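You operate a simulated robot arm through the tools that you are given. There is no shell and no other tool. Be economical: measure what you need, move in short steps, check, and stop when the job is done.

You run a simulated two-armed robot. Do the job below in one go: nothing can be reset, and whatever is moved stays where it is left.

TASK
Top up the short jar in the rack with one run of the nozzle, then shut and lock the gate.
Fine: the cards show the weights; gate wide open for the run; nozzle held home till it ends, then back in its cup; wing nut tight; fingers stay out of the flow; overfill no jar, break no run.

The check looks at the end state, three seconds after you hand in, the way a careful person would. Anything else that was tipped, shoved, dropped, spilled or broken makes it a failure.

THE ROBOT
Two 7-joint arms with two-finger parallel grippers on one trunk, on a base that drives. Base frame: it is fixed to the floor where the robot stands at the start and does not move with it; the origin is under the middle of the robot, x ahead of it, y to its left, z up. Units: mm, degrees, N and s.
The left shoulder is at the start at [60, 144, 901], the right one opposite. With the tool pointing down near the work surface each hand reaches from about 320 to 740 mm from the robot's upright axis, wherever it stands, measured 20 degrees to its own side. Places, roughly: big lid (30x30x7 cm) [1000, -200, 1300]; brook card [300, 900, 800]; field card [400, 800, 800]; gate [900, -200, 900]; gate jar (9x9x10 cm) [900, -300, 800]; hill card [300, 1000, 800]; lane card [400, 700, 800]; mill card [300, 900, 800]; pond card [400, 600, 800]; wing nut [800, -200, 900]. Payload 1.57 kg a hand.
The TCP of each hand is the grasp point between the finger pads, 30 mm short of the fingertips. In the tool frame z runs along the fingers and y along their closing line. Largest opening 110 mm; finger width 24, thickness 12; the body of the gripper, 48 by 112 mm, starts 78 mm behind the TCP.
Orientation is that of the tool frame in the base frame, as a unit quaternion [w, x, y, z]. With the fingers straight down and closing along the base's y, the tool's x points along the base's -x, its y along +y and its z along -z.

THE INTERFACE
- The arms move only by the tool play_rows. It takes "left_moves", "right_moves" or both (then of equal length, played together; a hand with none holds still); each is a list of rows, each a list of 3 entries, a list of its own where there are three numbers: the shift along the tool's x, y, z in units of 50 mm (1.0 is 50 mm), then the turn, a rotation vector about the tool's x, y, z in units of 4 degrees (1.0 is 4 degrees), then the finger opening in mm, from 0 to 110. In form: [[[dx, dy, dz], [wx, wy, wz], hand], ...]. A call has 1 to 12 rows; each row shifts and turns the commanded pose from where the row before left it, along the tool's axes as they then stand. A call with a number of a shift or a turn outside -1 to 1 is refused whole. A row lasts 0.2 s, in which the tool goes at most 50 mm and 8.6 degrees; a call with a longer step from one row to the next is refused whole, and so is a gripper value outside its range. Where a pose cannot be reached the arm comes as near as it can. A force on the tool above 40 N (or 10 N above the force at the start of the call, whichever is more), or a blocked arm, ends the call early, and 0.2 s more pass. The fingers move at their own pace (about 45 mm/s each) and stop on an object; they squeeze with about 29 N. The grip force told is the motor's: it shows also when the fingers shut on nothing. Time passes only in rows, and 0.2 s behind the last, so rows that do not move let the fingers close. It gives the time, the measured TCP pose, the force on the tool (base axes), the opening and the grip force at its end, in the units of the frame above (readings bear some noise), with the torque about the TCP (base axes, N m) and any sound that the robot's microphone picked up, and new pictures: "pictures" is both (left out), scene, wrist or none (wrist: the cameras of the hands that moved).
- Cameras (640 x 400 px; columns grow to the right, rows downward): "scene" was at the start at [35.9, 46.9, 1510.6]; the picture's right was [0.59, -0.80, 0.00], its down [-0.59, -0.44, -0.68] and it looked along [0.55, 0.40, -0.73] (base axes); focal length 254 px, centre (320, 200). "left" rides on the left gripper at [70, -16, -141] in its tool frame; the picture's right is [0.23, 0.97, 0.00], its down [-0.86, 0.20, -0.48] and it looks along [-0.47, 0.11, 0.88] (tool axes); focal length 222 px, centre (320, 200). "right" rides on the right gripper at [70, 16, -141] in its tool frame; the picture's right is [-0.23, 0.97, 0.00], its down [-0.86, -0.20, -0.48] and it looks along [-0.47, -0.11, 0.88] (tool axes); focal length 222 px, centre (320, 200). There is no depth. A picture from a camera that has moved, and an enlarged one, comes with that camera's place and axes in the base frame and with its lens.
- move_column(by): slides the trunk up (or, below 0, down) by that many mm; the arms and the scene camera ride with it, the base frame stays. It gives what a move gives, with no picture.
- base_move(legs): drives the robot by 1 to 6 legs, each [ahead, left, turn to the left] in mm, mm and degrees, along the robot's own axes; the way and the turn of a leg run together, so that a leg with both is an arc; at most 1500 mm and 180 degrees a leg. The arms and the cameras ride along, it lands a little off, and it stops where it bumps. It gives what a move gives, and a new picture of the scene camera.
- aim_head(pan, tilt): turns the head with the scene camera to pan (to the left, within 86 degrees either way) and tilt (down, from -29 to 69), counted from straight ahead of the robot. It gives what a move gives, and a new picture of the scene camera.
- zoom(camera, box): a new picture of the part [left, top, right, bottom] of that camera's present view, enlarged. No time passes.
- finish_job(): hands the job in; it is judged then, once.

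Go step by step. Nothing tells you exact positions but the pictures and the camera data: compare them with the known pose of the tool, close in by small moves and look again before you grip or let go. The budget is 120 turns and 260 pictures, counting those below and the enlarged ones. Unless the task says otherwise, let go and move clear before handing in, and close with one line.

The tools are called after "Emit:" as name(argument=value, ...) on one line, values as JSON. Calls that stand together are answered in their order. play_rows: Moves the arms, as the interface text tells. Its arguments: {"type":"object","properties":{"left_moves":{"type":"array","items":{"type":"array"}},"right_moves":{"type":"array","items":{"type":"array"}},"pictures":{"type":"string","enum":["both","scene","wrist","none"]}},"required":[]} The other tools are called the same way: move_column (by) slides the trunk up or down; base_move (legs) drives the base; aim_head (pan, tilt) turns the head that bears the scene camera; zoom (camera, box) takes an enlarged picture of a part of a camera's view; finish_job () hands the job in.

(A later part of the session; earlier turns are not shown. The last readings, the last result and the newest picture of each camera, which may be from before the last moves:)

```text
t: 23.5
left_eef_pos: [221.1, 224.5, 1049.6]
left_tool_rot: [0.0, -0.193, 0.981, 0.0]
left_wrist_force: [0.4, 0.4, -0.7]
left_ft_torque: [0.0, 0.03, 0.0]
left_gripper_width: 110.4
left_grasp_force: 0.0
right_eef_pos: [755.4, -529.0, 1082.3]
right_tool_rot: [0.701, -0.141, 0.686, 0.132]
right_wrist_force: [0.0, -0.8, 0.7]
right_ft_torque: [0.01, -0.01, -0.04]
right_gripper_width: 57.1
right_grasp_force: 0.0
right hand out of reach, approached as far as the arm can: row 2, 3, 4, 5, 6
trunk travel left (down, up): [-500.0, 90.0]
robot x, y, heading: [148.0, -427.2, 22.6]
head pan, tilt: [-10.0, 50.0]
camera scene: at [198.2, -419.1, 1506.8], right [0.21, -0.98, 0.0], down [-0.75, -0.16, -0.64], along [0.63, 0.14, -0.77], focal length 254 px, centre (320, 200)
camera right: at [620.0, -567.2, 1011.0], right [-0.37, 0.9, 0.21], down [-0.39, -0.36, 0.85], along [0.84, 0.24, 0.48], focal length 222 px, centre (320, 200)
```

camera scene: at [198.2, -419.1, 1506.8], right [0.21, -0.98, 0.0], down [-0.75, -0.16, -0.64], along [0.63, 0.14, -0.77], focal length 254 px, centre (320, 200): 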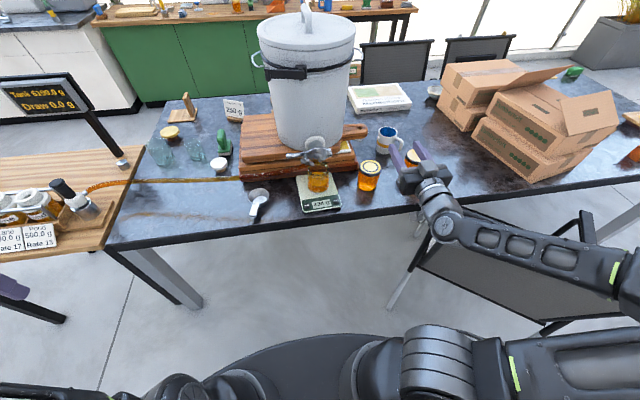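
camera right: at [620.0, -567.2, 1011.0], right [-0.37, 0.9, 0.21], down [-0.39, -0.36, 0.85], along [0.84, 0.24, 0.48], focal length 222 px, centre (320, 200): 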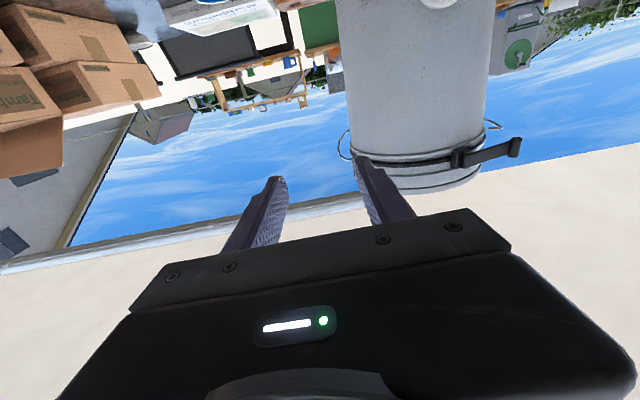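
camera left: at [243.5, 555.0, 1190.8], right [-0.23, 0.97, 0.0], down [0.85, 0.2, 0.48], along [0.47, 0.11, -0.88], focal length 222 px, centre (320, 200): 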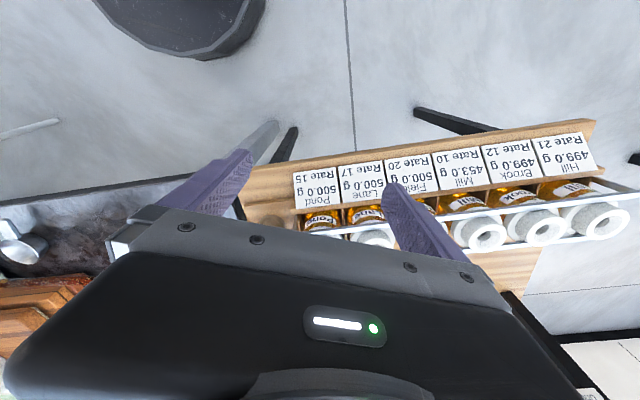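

The chair doesn't appear to have moved. I'll shift the base left 140 mm to keep the elbow away from it, then bring the hand level before the wing nut.

Emit:
base_move(legs=[[0, 140, 0]])

Emit:
play_rows(right_moves=[[[0, 0.5, 0], [0, 0, 0], 57], [[0.7, 0.5, 0], [0, 0, 0], 57], [[0.7, 0.5, 0], [0, 0, 0], 57], [[0.7, 0.5, 0], [0, 0, 0], 57]], pictures="both")

```text
t: 24.9
left_eef_pos: [165.9, 354.9, 1048.8]
left_tool_rot: [0.001, -0.194, 0.981, -0.001]
left_wrist_force: [-0.5, 0.8, -1.5]
left_ft_torque: [-0.02, 0.0, 0.02]
left_gripper_width: 109.9
left_grasp_force: 0.1
right_eef_pos: [700.4, -398.7, 1082.8]
right_tool_rot: [0.702, -0.142, 0.686, 0.132]
right_wrist_force: [-0.4, 0.0, -0.5]
right_ft_torque: [0.02, 0.01, -0.04]
right_gripper_width: 56.9
right_grasp_force: 0.0
trunk travel left (down, up): [-500.0, 90.0]
robot x, y, heading: [94.4, -294.4, 22.6]
head pan, tilt: [-10.0, 50.0]
camera scene: at [143.5, -288.5, 1506.8], right [0.22, -0.98, 0.0], down [-0.75, -0.17, -0.64], along [0.63, 0.14, -0.77], focal length 254 px, centre (320, 200)
```

scene: 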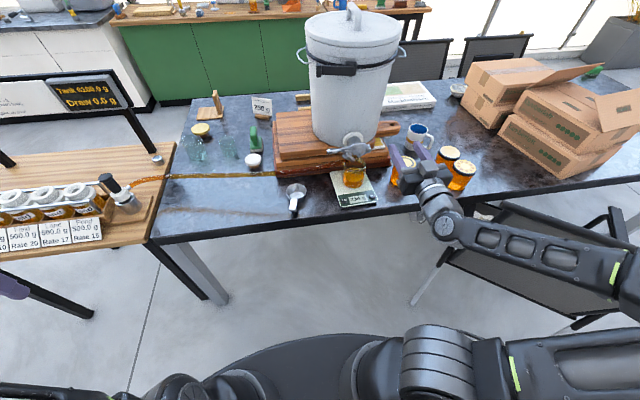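

```text
t: 25.9
left_eef_pos: [166.2, 353.7, 1050.0]
left_tool_rot: [0.0, -0.194, 0.981, -0.001]
left_wrist_force: [-0.6, 0.7, -1.2]
left_ft_torque: [-0.02, 0.03, 0.0]
left_gripper_width: 110.0
left_grasp_force: 0.1
right_eef_pos: [691.7, -307.7, 975.0]
right_tool_rot: [0.701, -0.141, 0.686, 0.132]
right_wrist_force: [0.0, -0.1, 0.3]
right_ft_torque: [-0.01, -0.02, -0.02]
right_gripper_width: 56.9
right_grasp_force: 0.0
right hand out of reach, approached as far as the arm can: row 1, 2, 3
trunk travel left (down, up): [-500.0, 90.0]
robot x, y, heading: [91.5, -291.0, 22.5]
head pan, tilt: [-10.0, 50.0]
camera scene: at [144.8, -290.3, 1506.9], right [0.22, -0.98, 0.0], down [-0.75, -0.17, -0.64], along [0.63, 0.14, -0.77], focal length 254 px, centre (320, 200)
camera right: at [556.2, -345.3, 904.3], right [-0.38, 0.9, 0.21], down [-0.39, -0.36, 0.85], along [0.84, 0.24, 0.48], focal length 222 px, centre (320, 200)
```

scene: 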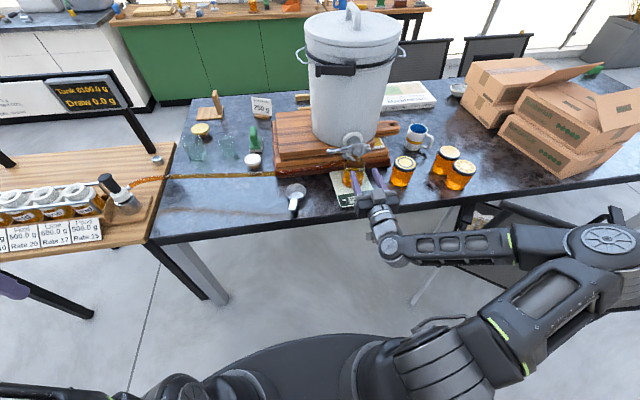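
right: 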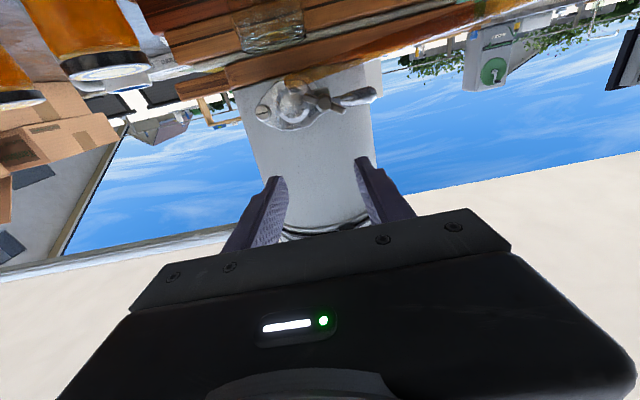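

Emit:
zoom(camera="right", box=[210, 30, 410, 155])

Emit:
zoom(camera="scene", box=[310, 120, 410, 182])

```text
3.20 times, centred on (310, 92) of right
camera zoom: at [556.2, -345.3, 904.3], right [-0.38, 0.9, 0.21], down [-0.39, -0.36, 0.85], along [0.84, 0.24, 0.48], focal length 711 px, centre (352, 544)
```

zoom: 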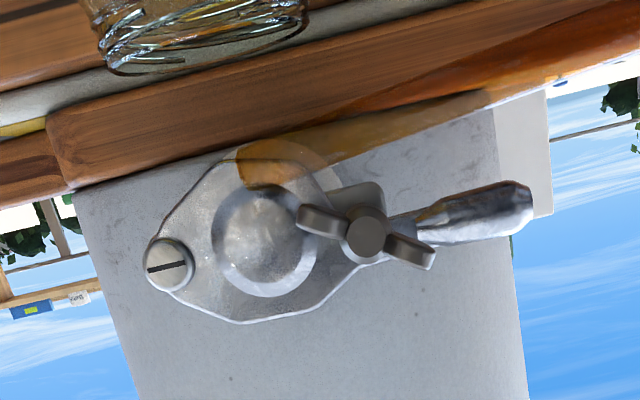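

```text
6.40 times, centred on (360, 151) of scene
camera zoom: at [144.8, -290.3, 1506.9], right [0.22, -0.98, 0.0], down [-0.75, -0.17, -0.64], along [0.63, 0.14, -0.77], focal length 1624 px, centre (64, 514)
```

zoom: 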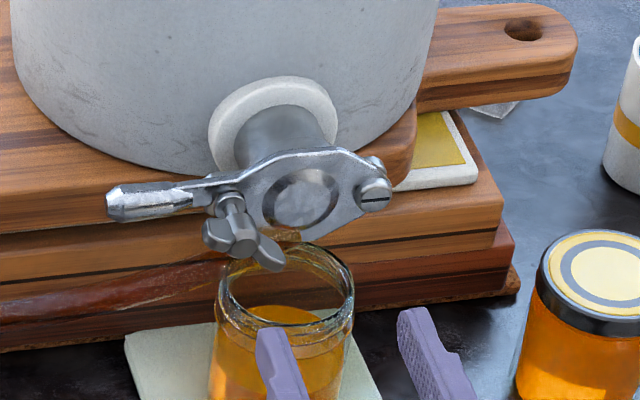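

The gate feeds the hose from below its outlet; the jar only stands under it. I place the wing nut at about (821,-236,936), with the wings tilted some 28° left end up, the pivot at (874,-301,933) and the handle end near (815,-185,945). I'll roll the hand so the fingers straddle the wings.

Emit:
play_rows(right_moves=[[[0, 0, 0], [0, 0, 1], 57], [[0, 0, 0], [0, 0, 1], 57], [[0, 0, 0], [0, 0, 1], 57], [[0, 0, 0], [0, 0, 1], 57], [[0, 0, 0], [0, 0, 1], 57], [[0, 0, 0], [0, 0, 1], 57], [[0, 0, 0], [0, 0, 1], 57], [[0, 0, 0], [0, 0, 1], 57], [[0, 0, 0], [0, 0, 1], 57], [[0, 0, 0], [0, 0, 1], 57], [[0, 0, 0], [0, 0, 1], 57], [[0, 0, 0], [0, 0, 1], 57]], pictures="none")

Emit:
play_rows(right_moves=[[[0, 0, 0], [0, 0, 1], 57], [[0, 0, 0], [0, 0, 1], 57], [[0, 0, 0], [0, 0, 1], 57], [[0, 0, 0], [0, 0, 1], 57], [[0, 0, 0], [0, 0, 1], 57], [[0, 0, 0], [0, 0, 1], 57], [[0, 0, 0], [0, 0, 1], 57], [[0, 0, 0], [0, 0, 1], 57], [[0, 0, 0], [0, 0, 1], 57], [[0, 0, 0], [0, 0, 1], 57], [[0, 0, 0], [0, 0, 1], 57], [[0, 0, 0], [0, 0, 1], 57]], pictures="both")

```text
t: 28.5
left_eef_pos: [166.9, 354.3, 1050.4]
left_tool_rot: [0.0, -0.194, 0.981, 0.0]
left_wrist_force: [-0.4, -0.3, -0.5]
left_ft_torque: [0.0, 0.01, 0.01]
left_gripper_width: 109.7
left_grasp_force: 0.0
right_eef_pos: [692.2, -308.2, 976.2]
right_tool_rot: [0.586, 0.15, 0.684, 0.407]
right_wrist_force: [-0.5, -0.5, 0.1]
right_ft_torque: [-0.01, -0.02, 0.01]
right_gripper_width: 56.9
right_grasp_force: 0.0
trunk travel left (down, up): [-500.0, 90.0]
robot x, y, heading: [92.7, -293.1, 22.7]
head pan, tilt: [-10.0, 50.0]
```

```text
t: 31.1
left_eef_pos: [166.0, 354.0, 1050.1]
left_tool_rot: [0.0, -0.194, 0.981, 0.0]
left_wrist_force: [-0.8, 0.2, 0.8]
left_ft_torque: [-0.01, 0.01, 0.01]
left_gripper_width: 110.0
left_grasp_force: 0.1
right_eef_pos: [691.3, -306.6, 976.7]
right_tool_rot: [0.369, 0.416, 0.564, 0.61]
right_wrist_force: [0.6, 0.5, 0.3]
right_ft_torque: [0.01, 0.05, -0.01]
right_gripper_width: 57.0
right_grasp_force: 0.0
trunk travel left (down, up): [-500.0, 90.0]
robot x, y, heading: [96.1, -297.2, 22.3]
head pan, tilt: [-10.0, 50.0]
camera scene: at [144.1, -290.1, 1506.8], right [0.22, -0.98, 0.0], down [-0.75, -0.17, -0.64], along [0.63, 0.14, -0.77], focal length 254 px, centre (320, 200)
camera right: at [534.4, -297.7, 997.0], right [0.1, -0.3, 0.95], down [-0.12, -0.95, -0.28], along [0.99, -0.09, -0.13], focal length 222 px, centre (320, 200)
```

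scene: 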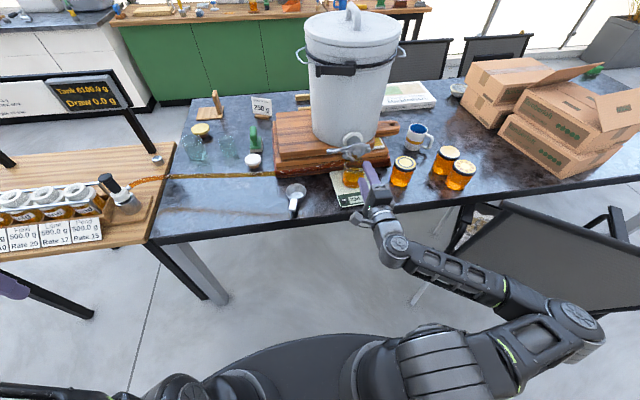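
right: 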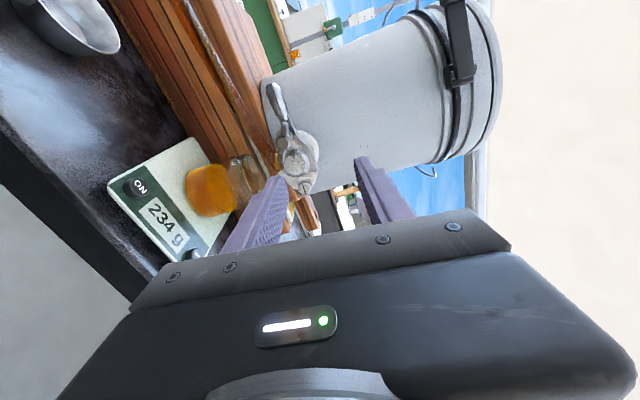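

The roll works. I'll finish it to about 118°, drop level with the nut, and go forward part way with a wide opening.

Emit:
play_rows(right_moves=[[[0, 0, 0], [0, 0, 1], 70], [[0, 0, 0], [0, 0, 1], 70], [[0, 0, 0], [0, 0, 1], 70], [[0, 0, 0], [0, 0, 1], 70], [[0, 0, 0], [0, 0, 1], 70], [[0, 0, 0], [0, 0, 0.5], 70], [[-0.04, -0.45, 0], [0, 0, 0], 70], [[-0.04, -0.42, 0], [0, 0, 0], 70], [[0, 0, 0.8], [0, 0, 0], 70], [[0, 0, 0], [0, 0, 0], 70]], pictures="both")

Emit:
zoom(camera="scene", box=[310, 120, 410, 182])

Emit:
zoom(camera="right", box=[180, 70, 420, 220])

```text
t: 33.3
left_eef_pos: [165.3, 353.3, 1049.9]
left_tool_rot: [0.0, -0.194, 0.981, 0.0]
left_wrist_force: [0.4, 0.0, -0.7]
left_ft_torque: [0.01, 0.02, 0.0]
left_gripper_width: 109.8
left_grasp_force: 0.0
right_eef_pos: [722.0, -276.1, 937.7]
right_tool_rot: [0.248, 0.515, 0.473, 0.67]
right_wrist_force: [0.6, -0.3, -0.1]
right_ft_torque: [0.0, -0.01, 0.01]
right_gripper_width: 69.8
right_grasp_force: 0.0
trunk travel left (down, up): [-500.0, 90.0]
robot x, y, heading: [94.5, -295.7, 22.5]
head pan, tilt: [-10.0, 50.0]
camera scene: at [143.9, -290.2, 1506.9], right [0.22, -0.98, 0.0], down [-0.75, -0.17, -0.64], along [0.63, 0.14, -0.77], focal length 254 px, centre (320, 200)
camera right: at [570.2, -279.0, 982.1], right [0.23, -0.6, 0.76], down [-0.18, -0.8, -0.58], along [0.96, 0.0, -0.29], focal length 222 px, centre (320, 200)
```

scene: 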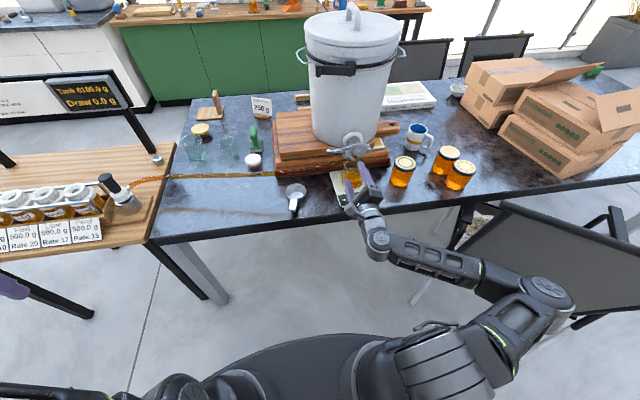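
right: 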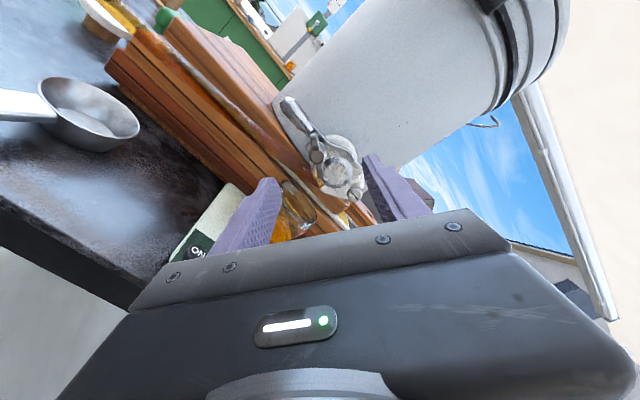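

```text
6.40 times, centred on (360, 151) of scene
camera zoom: at [143.9, -290.2, 1506.9], right [0.22, -0.98, 0.0], down [-0.75, -0.17, -0.64], along [0.63, 0.14, -0.77], focal length 1624 px, centre (64, 514)
```

zoom: 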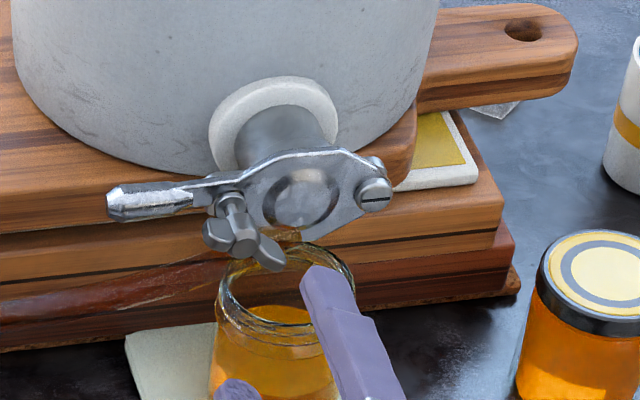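

```text
2.67 times, centred on (300, 145) of right
camera zoom: at [570.2, -279.0, 982.1], right [0.23, -0.6, 0.76], down [-0.18, -0.8, -0.58], along [0.96, 0.0, -0.29], focal length 592 px, centre (373, 347)
```

zoom: 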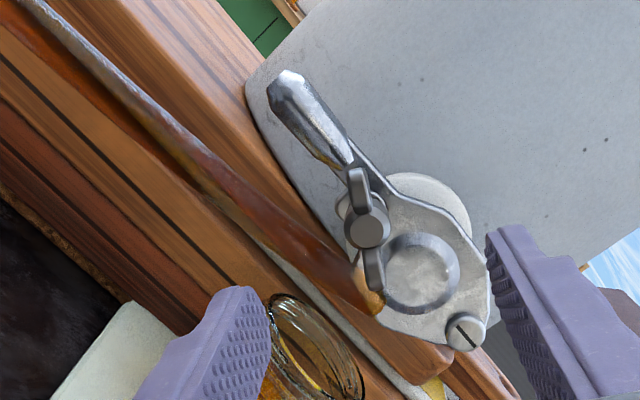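

The fingers line up with the wings. I'll narrow the opening to 36 mm and advance 70 mm, then look.

Emit:
play_rows(right_moves=[[[0, 0, 0], [0, 0, 0], 36], [[0, 0, 0], [0, 0, 0], 36], [[0, 0, 0.7], [0, 0, 0], 36], [[0, 0, 0.7], [0, 0, 0], 36]], pictures="none")

Emit:
zoom(camera="scene", box=[310, 120, 410, 182])

Emit:
zoom(camera="right", box=[180, 70, 420, 220])

```text
t: 34.3
left_eef_pos: [166.7, 353.1, 1049.4]
left_tool_rot: [0.001, -0.194, 0.981, 0.0]
left_wrist_force: [0.1, -0.8, -0.7]
left_ft_torque: [0.01, -0.01, -0.02]
left_gripper_width: 110.0
left_grasp_force: 0.1
right_eef_pos: [786.9, -249.3, 938.1]
right_tool_rot: [0.247, 0.516, 0.475, 0.669]
right_wrist_force: [0.2, 0.2, 0.5]
right_ft_torque: [0.01, 0.03, -0.01]
right_gripper_width: 35.9
right_grasp_force: 0.0
trunk travel left (down, up): [-500.0, 90.0]
robot x, y, heading: [89.2, -292.7, 22.1]
head pan, tilt: [-10.0, 50.0]
```

```text
6.40 times, centred on (360, 151) of scene
camera zoom: at [144.5, -289.8, 1506.8], right [0.22, -0.98, 0.0], down [-0.75, -0.17, -0.64], along [0.63, 0.14, -0.77], focal length 1624 px, centre (64, 514)
```

zoom: 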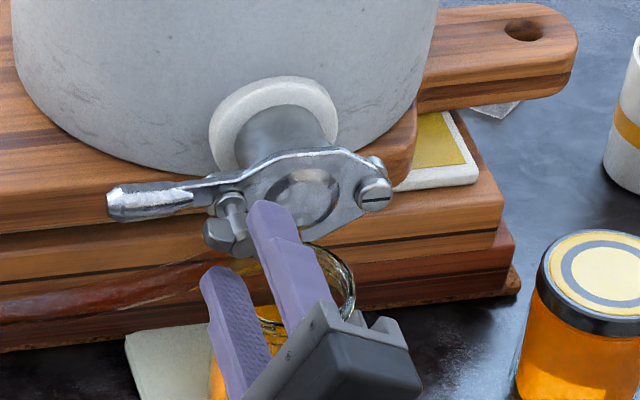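

```text
2.67 times, centred on (300, 145) of right
camera zoom: at [634.7, -252.3, 982.8], right [0.23, -0.6, 0.76], down [-0.18, -0.8, -0.58], along [0.96, 0.0, -0.29], focal length 592 px, centre (373, 347)
```

zoom: 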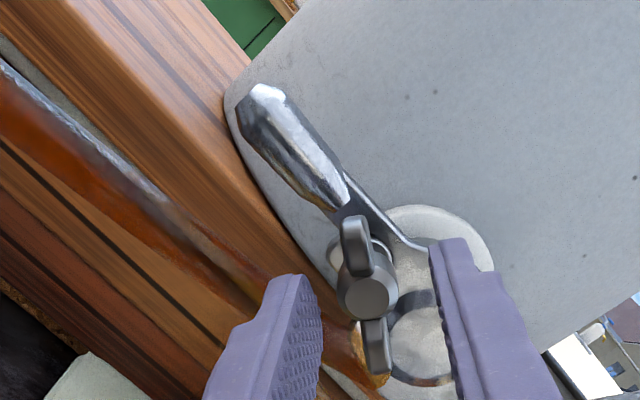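

Nearly on axis; a small correction (−7 mm tool x, −3 mm tool y), then 26 mm forward.

Emit:
play_rows(right_moves=[[[-0.14, -0.06, 0.2], [0, 0, 0], 36], [[0, 0, 0.2], [0, 0, 0], 36], [[0, 0, 0.12], [0, 0, 0], 36]], pictures="none")

Emit:
zoom(camera="scene", box=[328, 130, 392, 170])

Emit:
zoom(camera="right", box=[220, 100, 420, 225])

```text
t: 35.1
left_eef_pos: [167.4, 353.6, 1049.5]
left_tool_rot: [0.0, -0.194, 0.981, 0.0]
left_wrist_force: [0.2, 0.0, 0.3]
left_ft_torque: [-0.02, 0.0, -0.02]
left_gripper_width: 109.9
left_grasp_force: 0.1
right_eef_pos: [813.5, -243.9, 932.5]
right_tool_rot: [0.248, 0.516, 0.474, 0.669]
right_wrist_force: [-0.2, 0.6, -0.1]
right_ft_torque: [-0.03, -0.01, 0.03]
right_gripper_width: 36.1
right_grasp_force: 0.0
trunk travel left (down, up): [-500.0, 90.0]
robot x, y, heading: [97.1, -294.0, 22.4]
head pan, tilt: [-10.0, 50.0]
```

```text
10.00 times, centred on (360, 150) of scene
camera zoom: at [144.2, -290.0, 1506.8], right [0.22, -0.98, 0.0], down [-0.75, -0.17, -0.64], along [0.63, 0.14, -0.77], focal length 2538 px, centre (-80, 700)
```

zoom: 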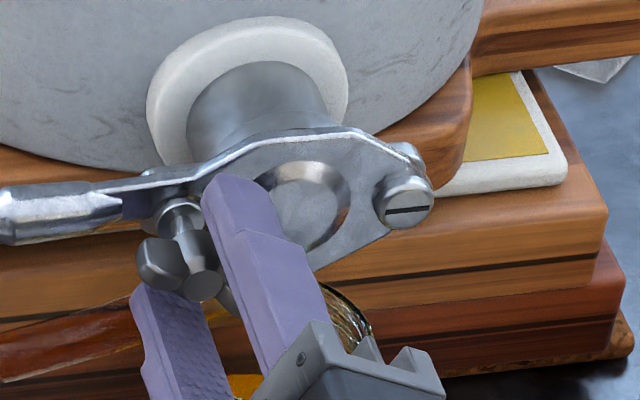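

```text
3.20 times, centred on (320, 162) of right
camera zoom: at [661.0, -247.6, 976.9], right [0.23, -0.6, 0.76], down [-0.18, -0.8, -0.58], along [0.96, 0.0, -0.29], focal length 711 px, centre (320, 320)
```

zoom: 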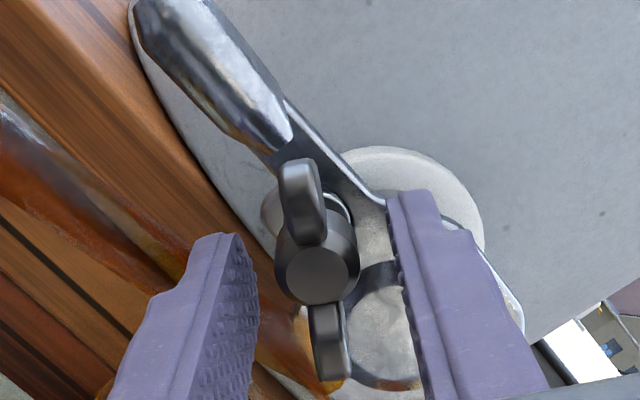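

The fingertips now overlap the nut. I close on it.

Emit:
play_rows(right_moves=[[[0, 0, 0], [0, 0, 0], 18], [[0, 0, 0], [0, 0, 0], 0], [[0, 0, 0], [0, 0, 0], 0], [[0, 0, 0], [0, 0, 0], 0]], pictures="none")

Emit:
zoom(camera="scene", box=[328, 130, 392, 170])

Emit:
zoom(camera="right", box=[220, 100, 420, 225])

```text
t: 36.1
left_eef_pos: [166.9, 352.7, 1050.6]
left_tool_rot: [0.0, -0.194, 0.981, -0.001]
left_wrist_force: [-0.2, -0.3, -0.1]
left_ft_torque: [0.0, 0.0, 0.01]
left_gripper_width: 110.1
left_grasp_force: 0.1
right_eef_pos: [813.9, -244.3, 932.7]
right_tool_rot: [0.247, 0.516, 0.475, 0.669]
right_wrist_force: [1.1, -0.1, 1.6]
right_ft_torque: [0.3, 0.83, 0.16]
right_gripper_width: 10.0
right_grasp_force: 28.0
trunk travel left (down, up): [-500.0, 90.0]
robot x, y, heading: [93.1, -296.0, 22.7]
head pan, tilt: [-10.0, 50.0]
```

```text
10.00 times, centred on (360, 150) of scene
camera zoom: at [144.3, -290.1, 1506.9], right [0.22, -0.98, 0.0], down [-0.75, -0.17, -0.64], along [0.63, 0.14, -0.77], focal length 2538 px, centre (-80, 700)
```

zoom: 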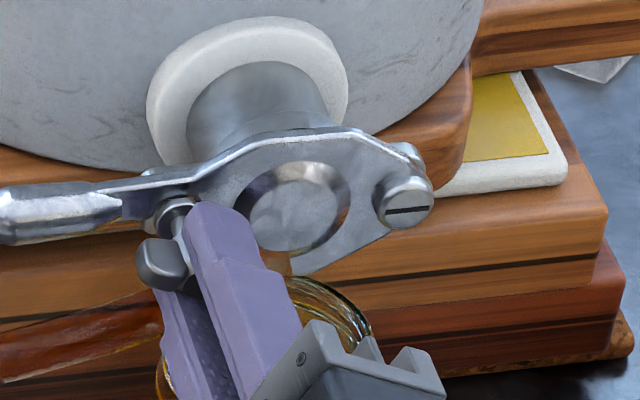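

```text
3.20 times, centred on (320, 162) of right
camera zoom: at [661.1, -247.6, 977.1], right [0.23, -0.6, 0.76], down [-0.18, -0.8, -0.58], along [0.96, 0.0, -0.29], focal length 711 px, centre (320, 320)
```

zoom: 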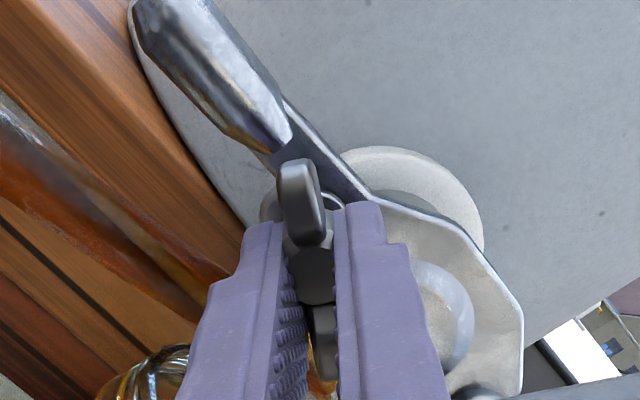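

Gripped at 10 mm across the hub and wings. Now I turn it counter-clockwise (loosen) and watch the torque.

Emit:
play_rows(right_moves=[[[0, 0, 0], [0, 0, -0.5], 0], [[0, 0, 0], [0, 0, -1], 0], [[0, 0, 0], [0, 0, -1], 0], [[0, 0, 0], [0, 0, -1], 0], [[0, 0, 0], [0, 0, -1], 0], [[0, 0, 0], [0, 0, -1], 0]], pictures="none")

Emit:
zoom(camera="right", box=[220, 100, 420, 225])

```text
t: 37.5
left_eef_pos: [166.8, 353.7, 1048.9]
left_tool_rot: [0.0, -0.194, 0.981, 0.002]
left_wrist_force: [0.1, 0.6, 0.0]
left_ft_torque: [0.02, -0.01, -0.02]
left_gripper_width: 109.9
left_grasp_force: 0.0
right_eef_pos: [813.0, -245.0, 932.5]
right_tool_rot: [0.371, 0.414, 0.565, 0.61]
right_wrist_force: [-0.2, -1.4, 0.1]
right_ft_torque: [1.03, 1.17, 0.79]
right_gripper_width: 20.1
right_grasp_force: 34.0
trunk travel left (down, up): [-500.0, 90.0]
robot x, y, heading: [91.5, -292.6, 22.6]
head pan, tilt: [-10.0, 50.0]
```

```text
3.20 times, centred on (320, 162) of right
camera zoom: at [656.5, -235.3, 953.2], right [0.1, -0.3, 0.95], down [-0.12, -0.95, -0.28], along [0.99, -0.09, -0.13], focal length 711 px, centre (320, 320)
```

zoom: 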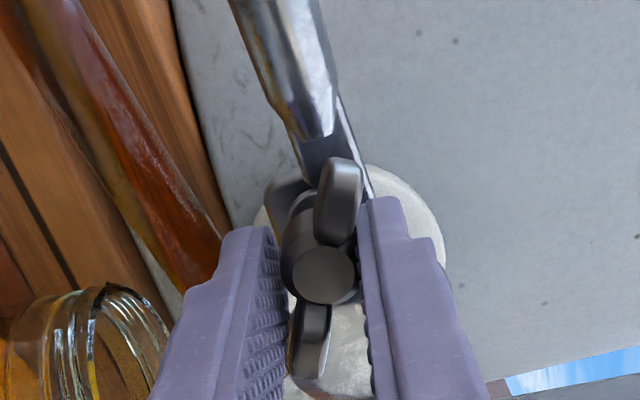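

The nut didn't turn that way; it only pried the fingers open. I'll turn back and try a little the other way to learn which way it moves.

Emit:
play_rows(right_moves=[[[0, 0, 0], [0, 0, 1], 0], [[0, 0, 0], [0, 0, 1], 0], [[0, 0, 0], [0, 0, 1], 0], [[0, 0, 0], [0, 0, 1], 0], [[0, 0, 0], [0, 0, 1], 0], [[0, 0, 0], [0, 0, 1], 0], [[0, 0, 0], [0, 0, 1], 0], [[0, 0, 0], [0, 0, 1], 0]], pictures="none")

Emit:
zoom(camera="right", box=[220, 100, 420, 225])

```text
t: 39.3
left_eef_pos: [168.1, 354.1, 1049.7]
left_tool_rot: [0.0, -0.194, 0.981, 0.0]
left_wrist_force: [0.2, 0.1, 0.5]
left_ft_torque: [-0.01, -0.01, -0.01]
left_gripper_width: 109.8
left_grasp_force: 0.0
right_eef_pos: [812.5, -243.6, 932.8]
right_tool_rot: [0.187, 0.554, 0.429, 0.688]
right_wrist_force: [-2.8, 0.5, -2.5]
right_ft_torque: [-0.4, 0.86, -0.19]
right_gripper_width: 9.2
right_grasp_force: 27.6
trunk travel left (down, up): [-500.0, 90.0]
robot x, y, heading: [99.5, -294.5, 22.4]
head pan, tilt: [-10.0, 50.0]
```

```text
3.20 times, centred on (320, 162) of right
camera zoom: at [664.4, -255.8, 985.5], right [0.28, -0.72, 0.64], down [-0.22, -0.7, -0.68], along [0.93, 0.05, -0.35], focal length 711 px, centre (320, 320)
```

zoom: 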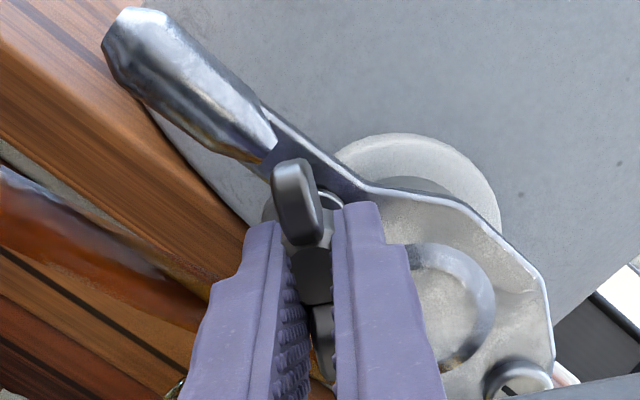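

Emit:
play_rows(right_moves=[[[0, 0, 0], [0, 0, 1], 0], [[0, 0, 0], [0, 0, 1], 0], [[0, 0, 0], [0, 0, 1], 0], [[0, 0, 0], [0, 0, 1], 0]], pictures="none")

Emit:
zoom(camera="right", box=[220, 100, 420, 225])

```text
t: 40.3
left_eef_pos: [165.2, 354.5, 1048.6]
left_tool_rot: [0.0, -0.194, 0.981, 0.0]
left_wrist_force: [-0.8, 0.0, -0.1]
left_ft_torque: [-0.01, -0.03, 0.0]
left_gripper_width: 110.1
left_grasp_force: 0.0
right_eef_pos: [813.2, -243.6, 932.0]
right_tool_rot: [0.088, 0.609, 0.348, 0.707]
right_wrist_force: [-11.8, 3.2, -14.5]
right_ft_torque: [-0.05, -0.09, -0.34]
right_gripper_width: 8.6
right_grasp_force: 27.1
trunk travel left (down, up): [-500.0, 90.0]
robot x, y, heading: [92.9, -293.1, 22.6]
head pan, tilt: [-10.0, 50.0]
```

```text
3.20 times, centred on (320, 162) of right
camera zoom: at [670.5, -271.0, 995.3], right [0.34, -0.85, 0.4], down [-0.29, -0.5, -0.81], along [0.89, 0.16, -0.42], focal length 711 px, centre (320, 320)
```

zoom: 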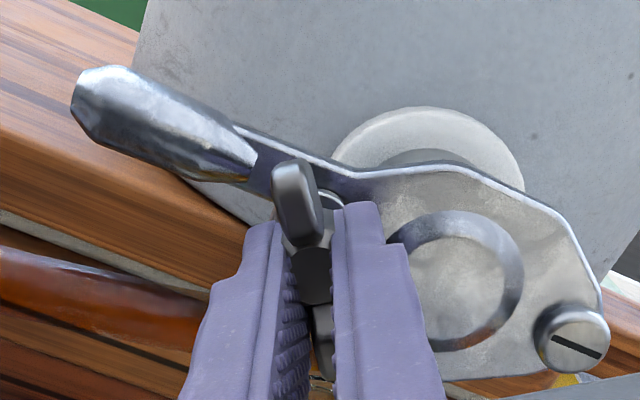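

The nut turns easily clockwise, so it was standing at its loose end already. I'll turn it back, release, withdraw, and try the lever.

Emit:
play_rows(right_moves=[[[0, 0, 0], [0, 0, -1], 0], [[0, 0, 0], [0, 0, -1], 0], [[0, 0, 0], [0, 0, -1], 0], [[0, 0, 0], [0, 0, -1], 0], [[0, 0, 0], [0, 0, -0.7], 20], [[0, 0, 0], [0, 0, 0], 36], [[0, 0, 0], [0, 0, 0], 36], [[0, 0, -0.8], [0, 0, 0], 36], [[0, 0, -1], [0, 0, 0], 36], [[0, 0, 0], [0, 0, 0], 36]], pictures="none")

Emit:
zoom(camera="right", box=[180, 50, 420, 200])

Emit:
zoom(camera="scene", box=[328, 130, 392, 170])

```text
t: 42.5
left_eef_pos: [165.6, 353.7, 1050.3]
left_tool_rot: [0.0, -0.194, 0.981, 0.0]
left_wrist_force: [-0.3, -0.2, 0.3]
left_ft_torque: [0.02, 0.0, -0.01]
left_gripper_width: 109.8
left_grasp_force: 0.0
right_eef_pos: [729.7, -278.6, 931.1]
right_tool_rot: [0.204, 0.545, 0.441, 0.683]
right_wrist_force: [0.1, -0.1, 0.3]
right_ft_torque: [0.01, 0.04, 0.0]
right_gripper_width: 36.0
right_grasp_force: 0.0
trunk travel left (down, up): [-500.0, 90.0]
robot x, y, heading: [95.2, -295.9, 22.5]
head pan, tilt: [-10.0, 50.0]
```

```text
2.67 times, centred on (300, 125) of right
camera zoom: at [579.2, -287.9, 982.2], right [0.27, -0.69, 0.68], down [-0.2, -0.73, -0.66], along [0.94, 0.04, -0.34], focal length 592 px, centre (373, 400)
```

zoom: 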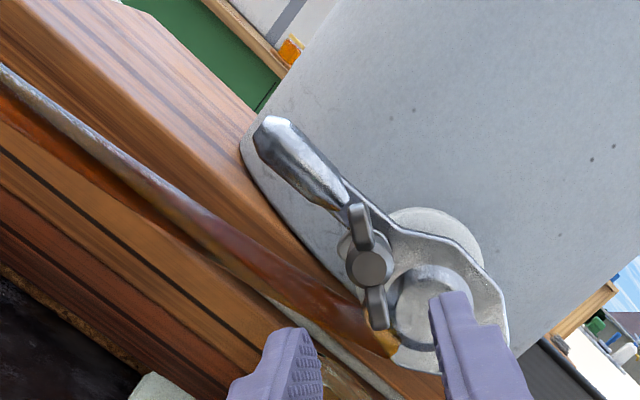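

```text
10.00 times, centred on (360, 150) of scene
camera zoom: at [144.3, -289.9, 1506.8], right [0.22, -0.98, 0.0], down [-0.75, -0.17, -0.64], along [0.63, 0.14, -0.77], focal length 2538 px, centre (-80, 700)
```

zoom: 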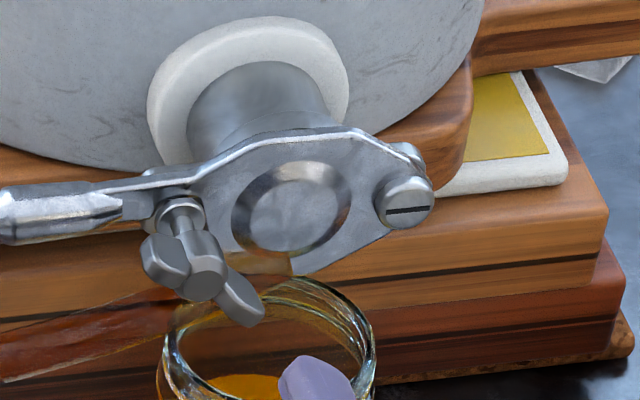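

The gate is still shut with the nut at its loose stop. Next I roll to about 94° and line up on the lever handle at roughly (820,-186,945).

Emit:
play_rows(right_moves=[[[0, 0, 0], [0, 0, -1], 44], [[0, 0, 0], [0, 0, -1], 44], [[0, 0, 0], [0, 0, -1], 44], [[0, 0, 0], [0, 0, -1], 44], [[0, 0, 0], [0, 0, -1], 44], [[0, 0, 0], [0, 0, -1], 44], [[0, 0, 0], [0, 0, -1], 44], [[0, 0, 0], [0, 0, -0.5], 44], [[0.55, 0.1, 0], [0, 0, 0], 44], [[0.55, 0.1, 0], [0, 0, 0], 44], [[0, 0, 0.9], [0, 0, 0], 44], [[0, 0, 0], [0, 0, 0], 44]], pictures="none")

Emit:
zoom(camera="right", box=[220, 100, 420, 225])

Emit:
zoom(camera="scene", box=[310, 120, 390, 170])

```text
t: 45.1
left_eef_pos: [166.5, 353.5, 1051.2]
left_tool_rot: [-0.001, -0.194, 0.981, 0.0]
left_wrist_force: [-0.3, 0.7, 0.2]
left_ft_torque: [0.01, 0.02, 0.03]
left_gripper_width: 109.9
left_grasp_force: 0.2
right_eef_pos: [750.5, -211.5, 946.6]
right_tool_rot: [0.375, 0.411, 0.567, 0.608]
right_wrist_force: [0.3, 0.9, 0.5]
right_ft_torque: [-0.04, 0.0, 0.01]
right_gripper_width: 44.0
right_grasp_force: 0.0
trunk travel left (down, up): [-500.0, 90.0]
robot x, y, heading: [93.0, -295.5, 22.7]
head pan, tilt: [-10.0, 50.0]
```

```text
3.20 times, centred on (320, 162) of right
camera zoom: at [594.2, -201.7, 965.3], right [0.1, -0.28, 0.95], down [-0.12, -0.95, -0.27], along [0.99, -0.09, -0.13], focal length 711 px, centre (320, 320)
```

zoom: 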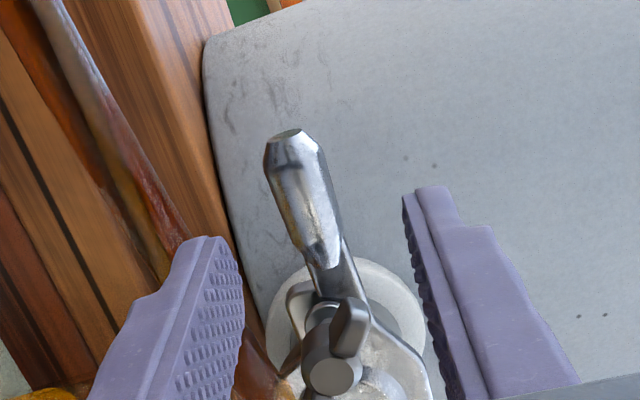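

```text
8.00 times, centred on (350, 145) of scene
camera zoom: at [143.9, -290.2, 1506.9], right [0.22, -0.98, 0.0], down [-0.75, -0.17, -0.64], along [0.63, 0.14, -0.77], focal length 2030 px, centre (80, 640)
```

zoom: 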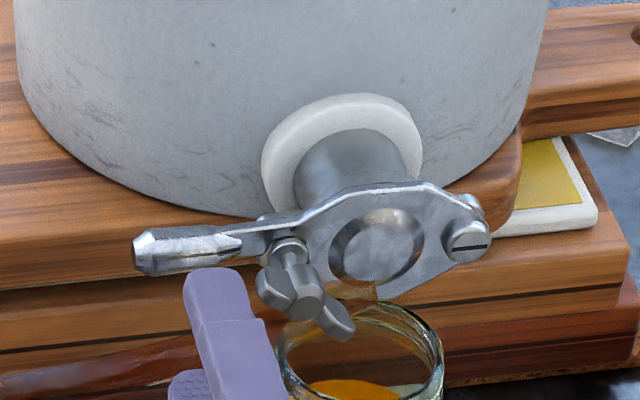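

Well aligned; forward 56 mm, then close on the handle.

Emit:
play_rows(right_moves=[[[-0.04, -0.07, 0.5], [0, 0, 0], 44], [[0, 0, 0.6], [0, 0, 0], 44], [[0, 0, 0], [0, 0, 0], 44]], pictures="none")

Emit:
zoom(camera="right", box=[220, 100, 420, 225])

Emit:
zoom(camera="scene", box=[310, 120, 390, 170])

```text
t: 45.9
left_eef_pos: [166.0, 353.7, 1050.4]
left_tool_rot: [0.0, -0.195, 0.981, 0.0]
left_wrist_force: [-0.4, -0.1, 0.8]
left_ft_torque: [0.02, 0.0, 0.0]
left_gripper_width: 110.1
left_grasp_force: 0.1
right_eef_pos: [802.4, -191.9, 943.9]
right_tool_rot: [0.374, 0.412, 0.567, 0.607]
right_wrist_force: [0.3, -1.1, -0.2]
right_ft_torque: [0.04, 0.02, 0.01]
right_gripper_width: 44.0
right_grasp_force: 0.1
trunk travel left (down, up): [-500.0, 90.0]
robot x, y, heading: [97.1, -292.6, 22.6]
head pan, tilt: [-10.0, 50.0]
```

```text
3.20 times, centred on (320, 162) of right
camera zoom: at [645.6, -182.3, 962.8], right [0.1, -0.28, 0.95], down [-0.12, -0.95, -0.27], along [0.99, -0.09, -0.13], focal length 711 px, centre (320, 320)
```

zoom: 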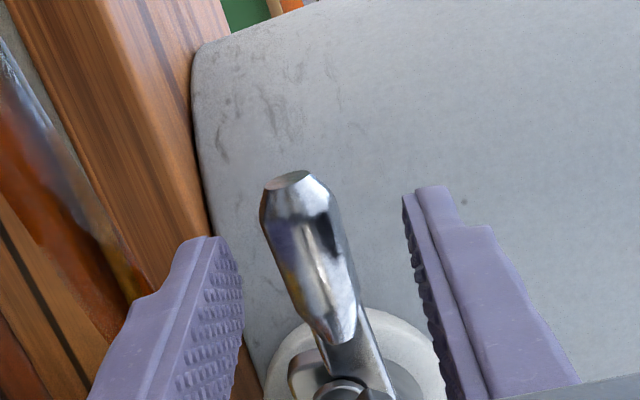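

```text
8.00 times, centred on (350, 145) of scene
camera zoom: at [144.1, -290.1, 1506.8], right [0.22, -0.98, 0.0], down [-0.75, -0.17, -0.64], along [0.63, 0.14, -0.77], focal length 2030 px, centre (80, 640)
```

zoom: 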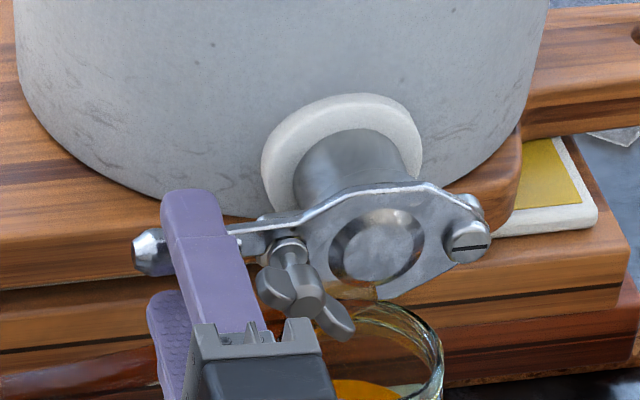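

Emit:
play_rows(right_moves=[[[0, 0, 0], [0, 0, 0], 10], [[0, 0, 0], [0, 0, 0], 0], [[0, 0, 0], [0, 0, 0], 0], [[0, 0, 0], [0, 0, 0], 0], [[-0.006, 0.178, 0], [0, 0, 1], 0], [[-0.006, 0.178, 0], [0, 0, 1], 0]], pictures="none")

Emit:
zoom(camera="scene", box=[310, 120, 390, 170])

```text
t: 47.3
left_eef_pos: [163.6, 352.5, 1050.3]
left_tool_rot: [0.001, -0.194, 0.981, 0.001]
left_wrist_force: [-0.1, 0.6, 0.6]
left_ft_torque: [0.02, 0.04, 0.01]
left_gripper_width: 110.0
left_grasp_force: 0.1
right_eef_pos: [800.8, -194.9, 962.2]
right_tool_rot: [0.332, 0.45, 0.535, 0.633]
right_wrist_force: [-12.7, -8.0, 2.6]
right_ft_torque: [-0.6, -0.35, -0.13]
right_gripper_width: 18.2
right_grasp_force: 32.6
trunk travel left (down, up): [-500.0, 90.0]
robot x, y, heading: [92.2, -295.1, 22.6]
head pan, tilt: [-10.0, 50.0]
```

```text
8.00 times, centred on (350, 145) of scene
camera zoom: at [142.1, -291.1, 1506.9], right [0.22, -0.98, 0.0], down [-0.75, -0.16, -0.64], along [0.63, 0.14, -0.77], focal length 2030 px, centre (80, 640)
```

zoom: 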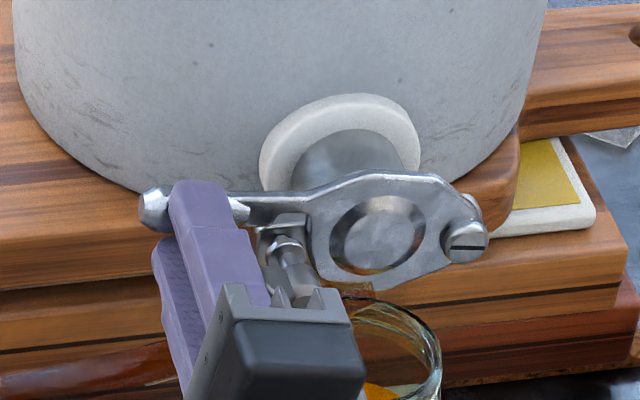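

The lever lifts freely and the gate opens. I continue the arc, easing back slightly.

Emit:
play_rows(right_moves=[[[-0.006, 0.178, -0.06], [0, 0, 1], 0], [[-0.006, 0.178, 0], [0, 0, 1], 0], [[-0.006, 0.178, 0], [0, 0, 1], 0], [[-0.006, 0.178, 0], [0, 0, 1], 0], [[-0.006, 0.178, 0], [0, 0, 1], 0], [[-0.006, 0.178, 0], [0, 0, 1], 0], [[-0.006, 0.178, 0], [0, 0, 1], 0], [[-0.006, 0.178, 0], [0, 0, 1], 0]], pictures="none")

Emit:
zoom(camera="scene", box=[310, 110, 406, 170])

```text
t: 49.1
left_eef_pos: [163.4, 352.2, 1051.8]
left_tool_rot: [0.002, -0.194, 0.981, 0.0]
left_wrist_force: [-0.1, -0.2, -0.4]
left_ft_torque: [-0.02, -0.03, -0.01]
left_gripper_width: 110.1
left_grasp_force: 0.1
right_eef_pos: [809.2, -231.1, 1024.9]
right_tool_rot: [0.144, 0.579, 0.391, 0.7]
right_wrist_force: [-31.5, -18.0, -4.4]
right_ft_torque: [-0.41, 0.32, -0.42]
right_gripper_width: 0.0
right_grasp_force: 21.3
trunk travel left (down, up): [-500.0, 90.0]
robot x, y, heading: [94.6, -295.2, 22.5]
head pan, tilt: [-10.0, 50.0]
```

```text
6.67 times, centred on (358, 140) of scene
camera zoom: at [140.1, -292.7, 1506.9], right [0.22, -0.98, 0.0], down [-0.75, -0.16, -0.65], along [0.63, 0.14, -0.76], focal length 1692 px, centre (67, 600)
```

zoom: 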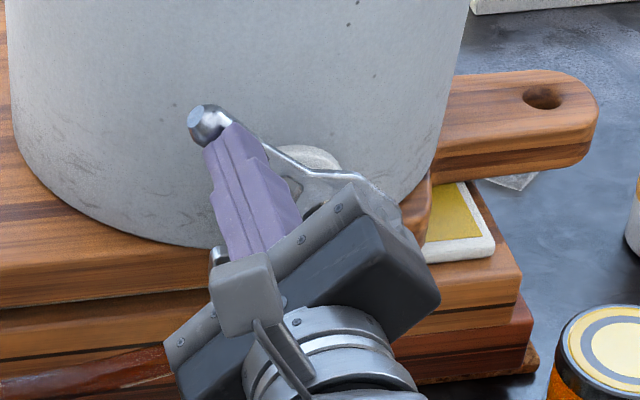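

The grip slid off the front of the handle, though the lever stays partly raised. I'll back straight off and look.

Emit:
play_rows(right_moves=[[[0, 0, -0.5], [0, 0, 0], 0], [[0, 0, -0.8], [0, 0, 0], 0], [[0, 0, 0], [0, 0, 0], 30]], pictures="none")

Emit:
zoom(camera="scene", box=[310, 110, 406, 170])

Emit:
zoom(camera="right", box=[180, 75, 420, 225])

```text
t: 49.9
left_eef_pos: [167.5, 354.0, 1049.1]
left_tool_rot: [0.0, -0.195, 0.981, 0.0]
left_wrist_force: [0.8, 0.1, 0.6]
left_ft_torque: [0.0, 0.03, -0.01]
left_gripper_width: 110.0
left_grasp_force: 0.1
right_eef_pos: [752.2, -253.1, 1021.9]
right_tool_rot: [0.144, 0.58, 0.392, 0.699]
right_wrist_force: [0.1, 0.6, -0.7]
right_ft_torque: [0.04, 0.04, 0.01]
right_gripper_width: 30.3
right_grasp_force: 0.4
trunk travel left (down, up): [-500.0, 90.0]
robot x, y, heading: [95.0, -294.6, 22.5]
head pan, tilt: [-10.0, 50.0]
```

```text
6.67 times, centred on (358, 140) of scene
camera zoom: at [144.2, -290.0, 1506.8], right [0.22, -0.98, 0.0], down [-0.75, -0.17, -0.64], along [0.63, 0.14, -0.77], focal length 1692 px, centre (67, 600)
```

zoom: 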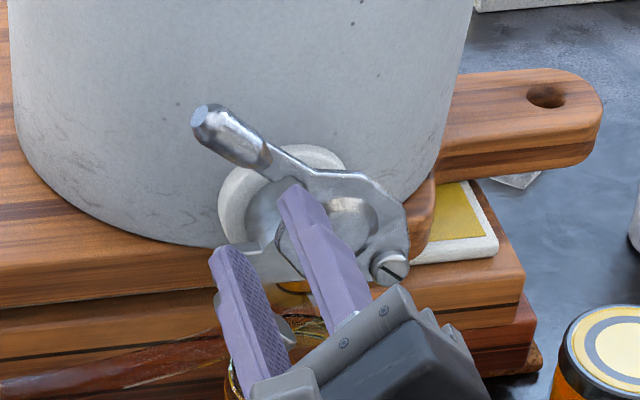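

```text
2.67 times, centred on (300, 150) of right
camera zoom: at [605.5, -270.4, 1080.1], right [0.31, -0.78, 0.54], down [-0.25, -0.61, -0.75], along [0.92, 0.1, -0.39], focal length 592 px, centre (373, 333)
```

zoom: 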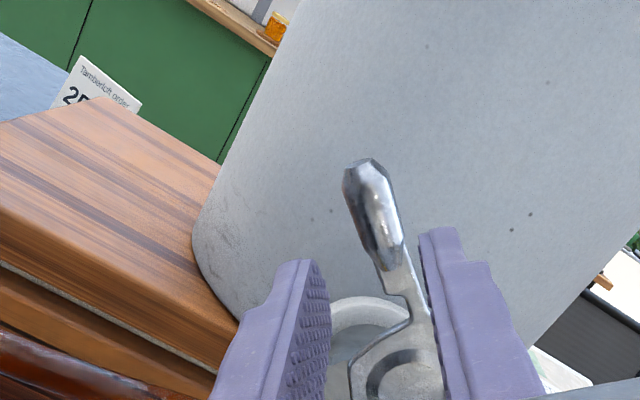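

The handle is still straight ahead on the tool axis; I simply hadn't gripped deep enough. I'll regrip 80 mm further in.

Emit:
play_rows(right_moves=[[[0, 0, 0], [0, 0, 0], 44], [[0, 0, 0.5], [0, 0, 0], 44], [[0, 0, 0.6], [0, 0, 0], 44], [[0, 0, 0.5], [0, 0, 0], 44], [[0, 0, 0], [0, 0, 0], 10], [[0, 0, 0], [0, 0, 0], 0], [[0, 0, 0], [0, 0, 0], 0], [[0, 0, 0], [0, 0, 0], 0]], pictures="none")

Emit:
zoom(camera="scene", box=[310, 110, 406, 170])

```text
t: 51.7
left_eef_pos: [166.4, 354.3, 1049.2]
left_tool_rot: [0.0, -0.195, 0.981, 0.0]
left_wrist_force: [-0.2, -0.7, 0.3]
left_ft_torque: [-0.03, 0.0, -0.02]
left_gripper_width: 110.0
left_grasp_force: 0.1
right_eef_pos: [826.1, -221.9, 1024.1]
right_tool_rot: [0.144, 0.58, 0.393, 0.699]
right_wrist_force: [0.3, -0.1, 1.3]
right_ft_torque: [-0.44, -0.19, 0.02]
right_gripper_width: 21.3
right_grasp_force: 34.1
trunk travel left (down, up): [-500.0, 90.0]
robot x, y, heading: [93.1, -295.2, 22.3]
head pan, tilt: [-10.0, 50.0]
```

```text
6.67 times, centred on (358, 140) of scene
camera zoom: at [144.1, -290.1, 1506.9], right [0.22, -0.98, 0.0], down [-0.75, -0.17, -0.64], along [0.63, 0.14, -0.77], focal length 1692 px, centre (67, 600)
```

zoom: 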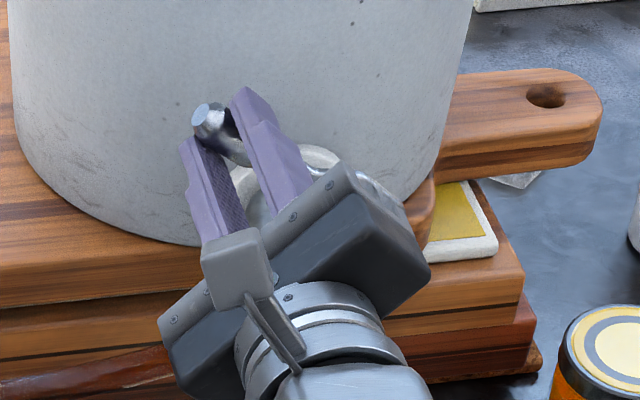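

Emit:
play_rows(right_moves=[[[-0.006, 0.178, 0], [0, 0, 1], 0], [[-0.006, 0.178, 0], [0, 0, 1], 0], [[-0.006, 0.178, 0], [0, 0, 1], 0], [[-0.006, 0.178, 0], [0, 0, 1], 0], [[-0.006, 0.178, 0], [0, 0, 1], 0], [[-0.006, 0.178, 0], [0, 0, 1], 0]], pictures="none")

Emit:
zoom(camera="scene", box=[310, 110, 406, 170])

```text
t: 53.1
left_eef_pos: [164.9, 354.8, 1048.6]
left_tool_rot: [0.0, -0.195, 0.981, -0.002]
left_wrist_force: [0.2, -0.1, 0.9]
left_ft_torque: [-0.02, -0.01, 0.03]
left_gripper_width: 110.0
left_grasp_force: 0.0
right_eef_pos: [839.1, -258.2, 1051.3]
right_tool_rot: [-0.008, 0.649, 0.266, 0.712]
right_wrist_force: [-7.9, 10.0, -5.7]
right_ft_torque: [-0.86, -0.38, 0.34]
right_gripper_width: 22.8
right_grasp_force: 35.7
trunk travel left (down, up): [-500.0, 90.0]
robot x, y, heading: [95.6, -293.7, 22.3]
head pan, tilt: [-10.0, 50.0]
```

```text
6.67 times, centred on (358, 140) of scene
camera zoom: at [143.4, -288.2, 1506.6], right [0.22, -0.98, 0.0], down [-0.75, -0.17, -0.64], along [0.63, 0.14, -0.77], focal length 1692 px, centre (67, 600)
```

zoom: 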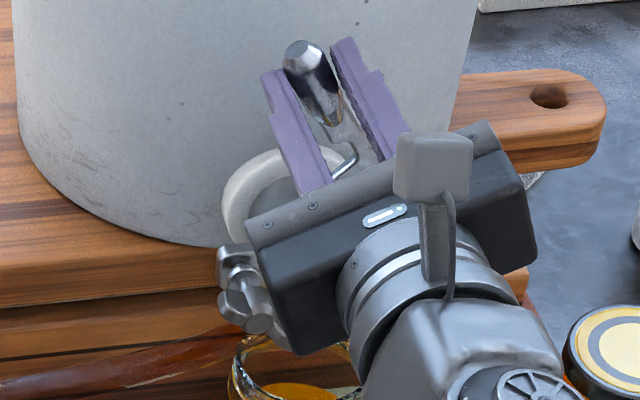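

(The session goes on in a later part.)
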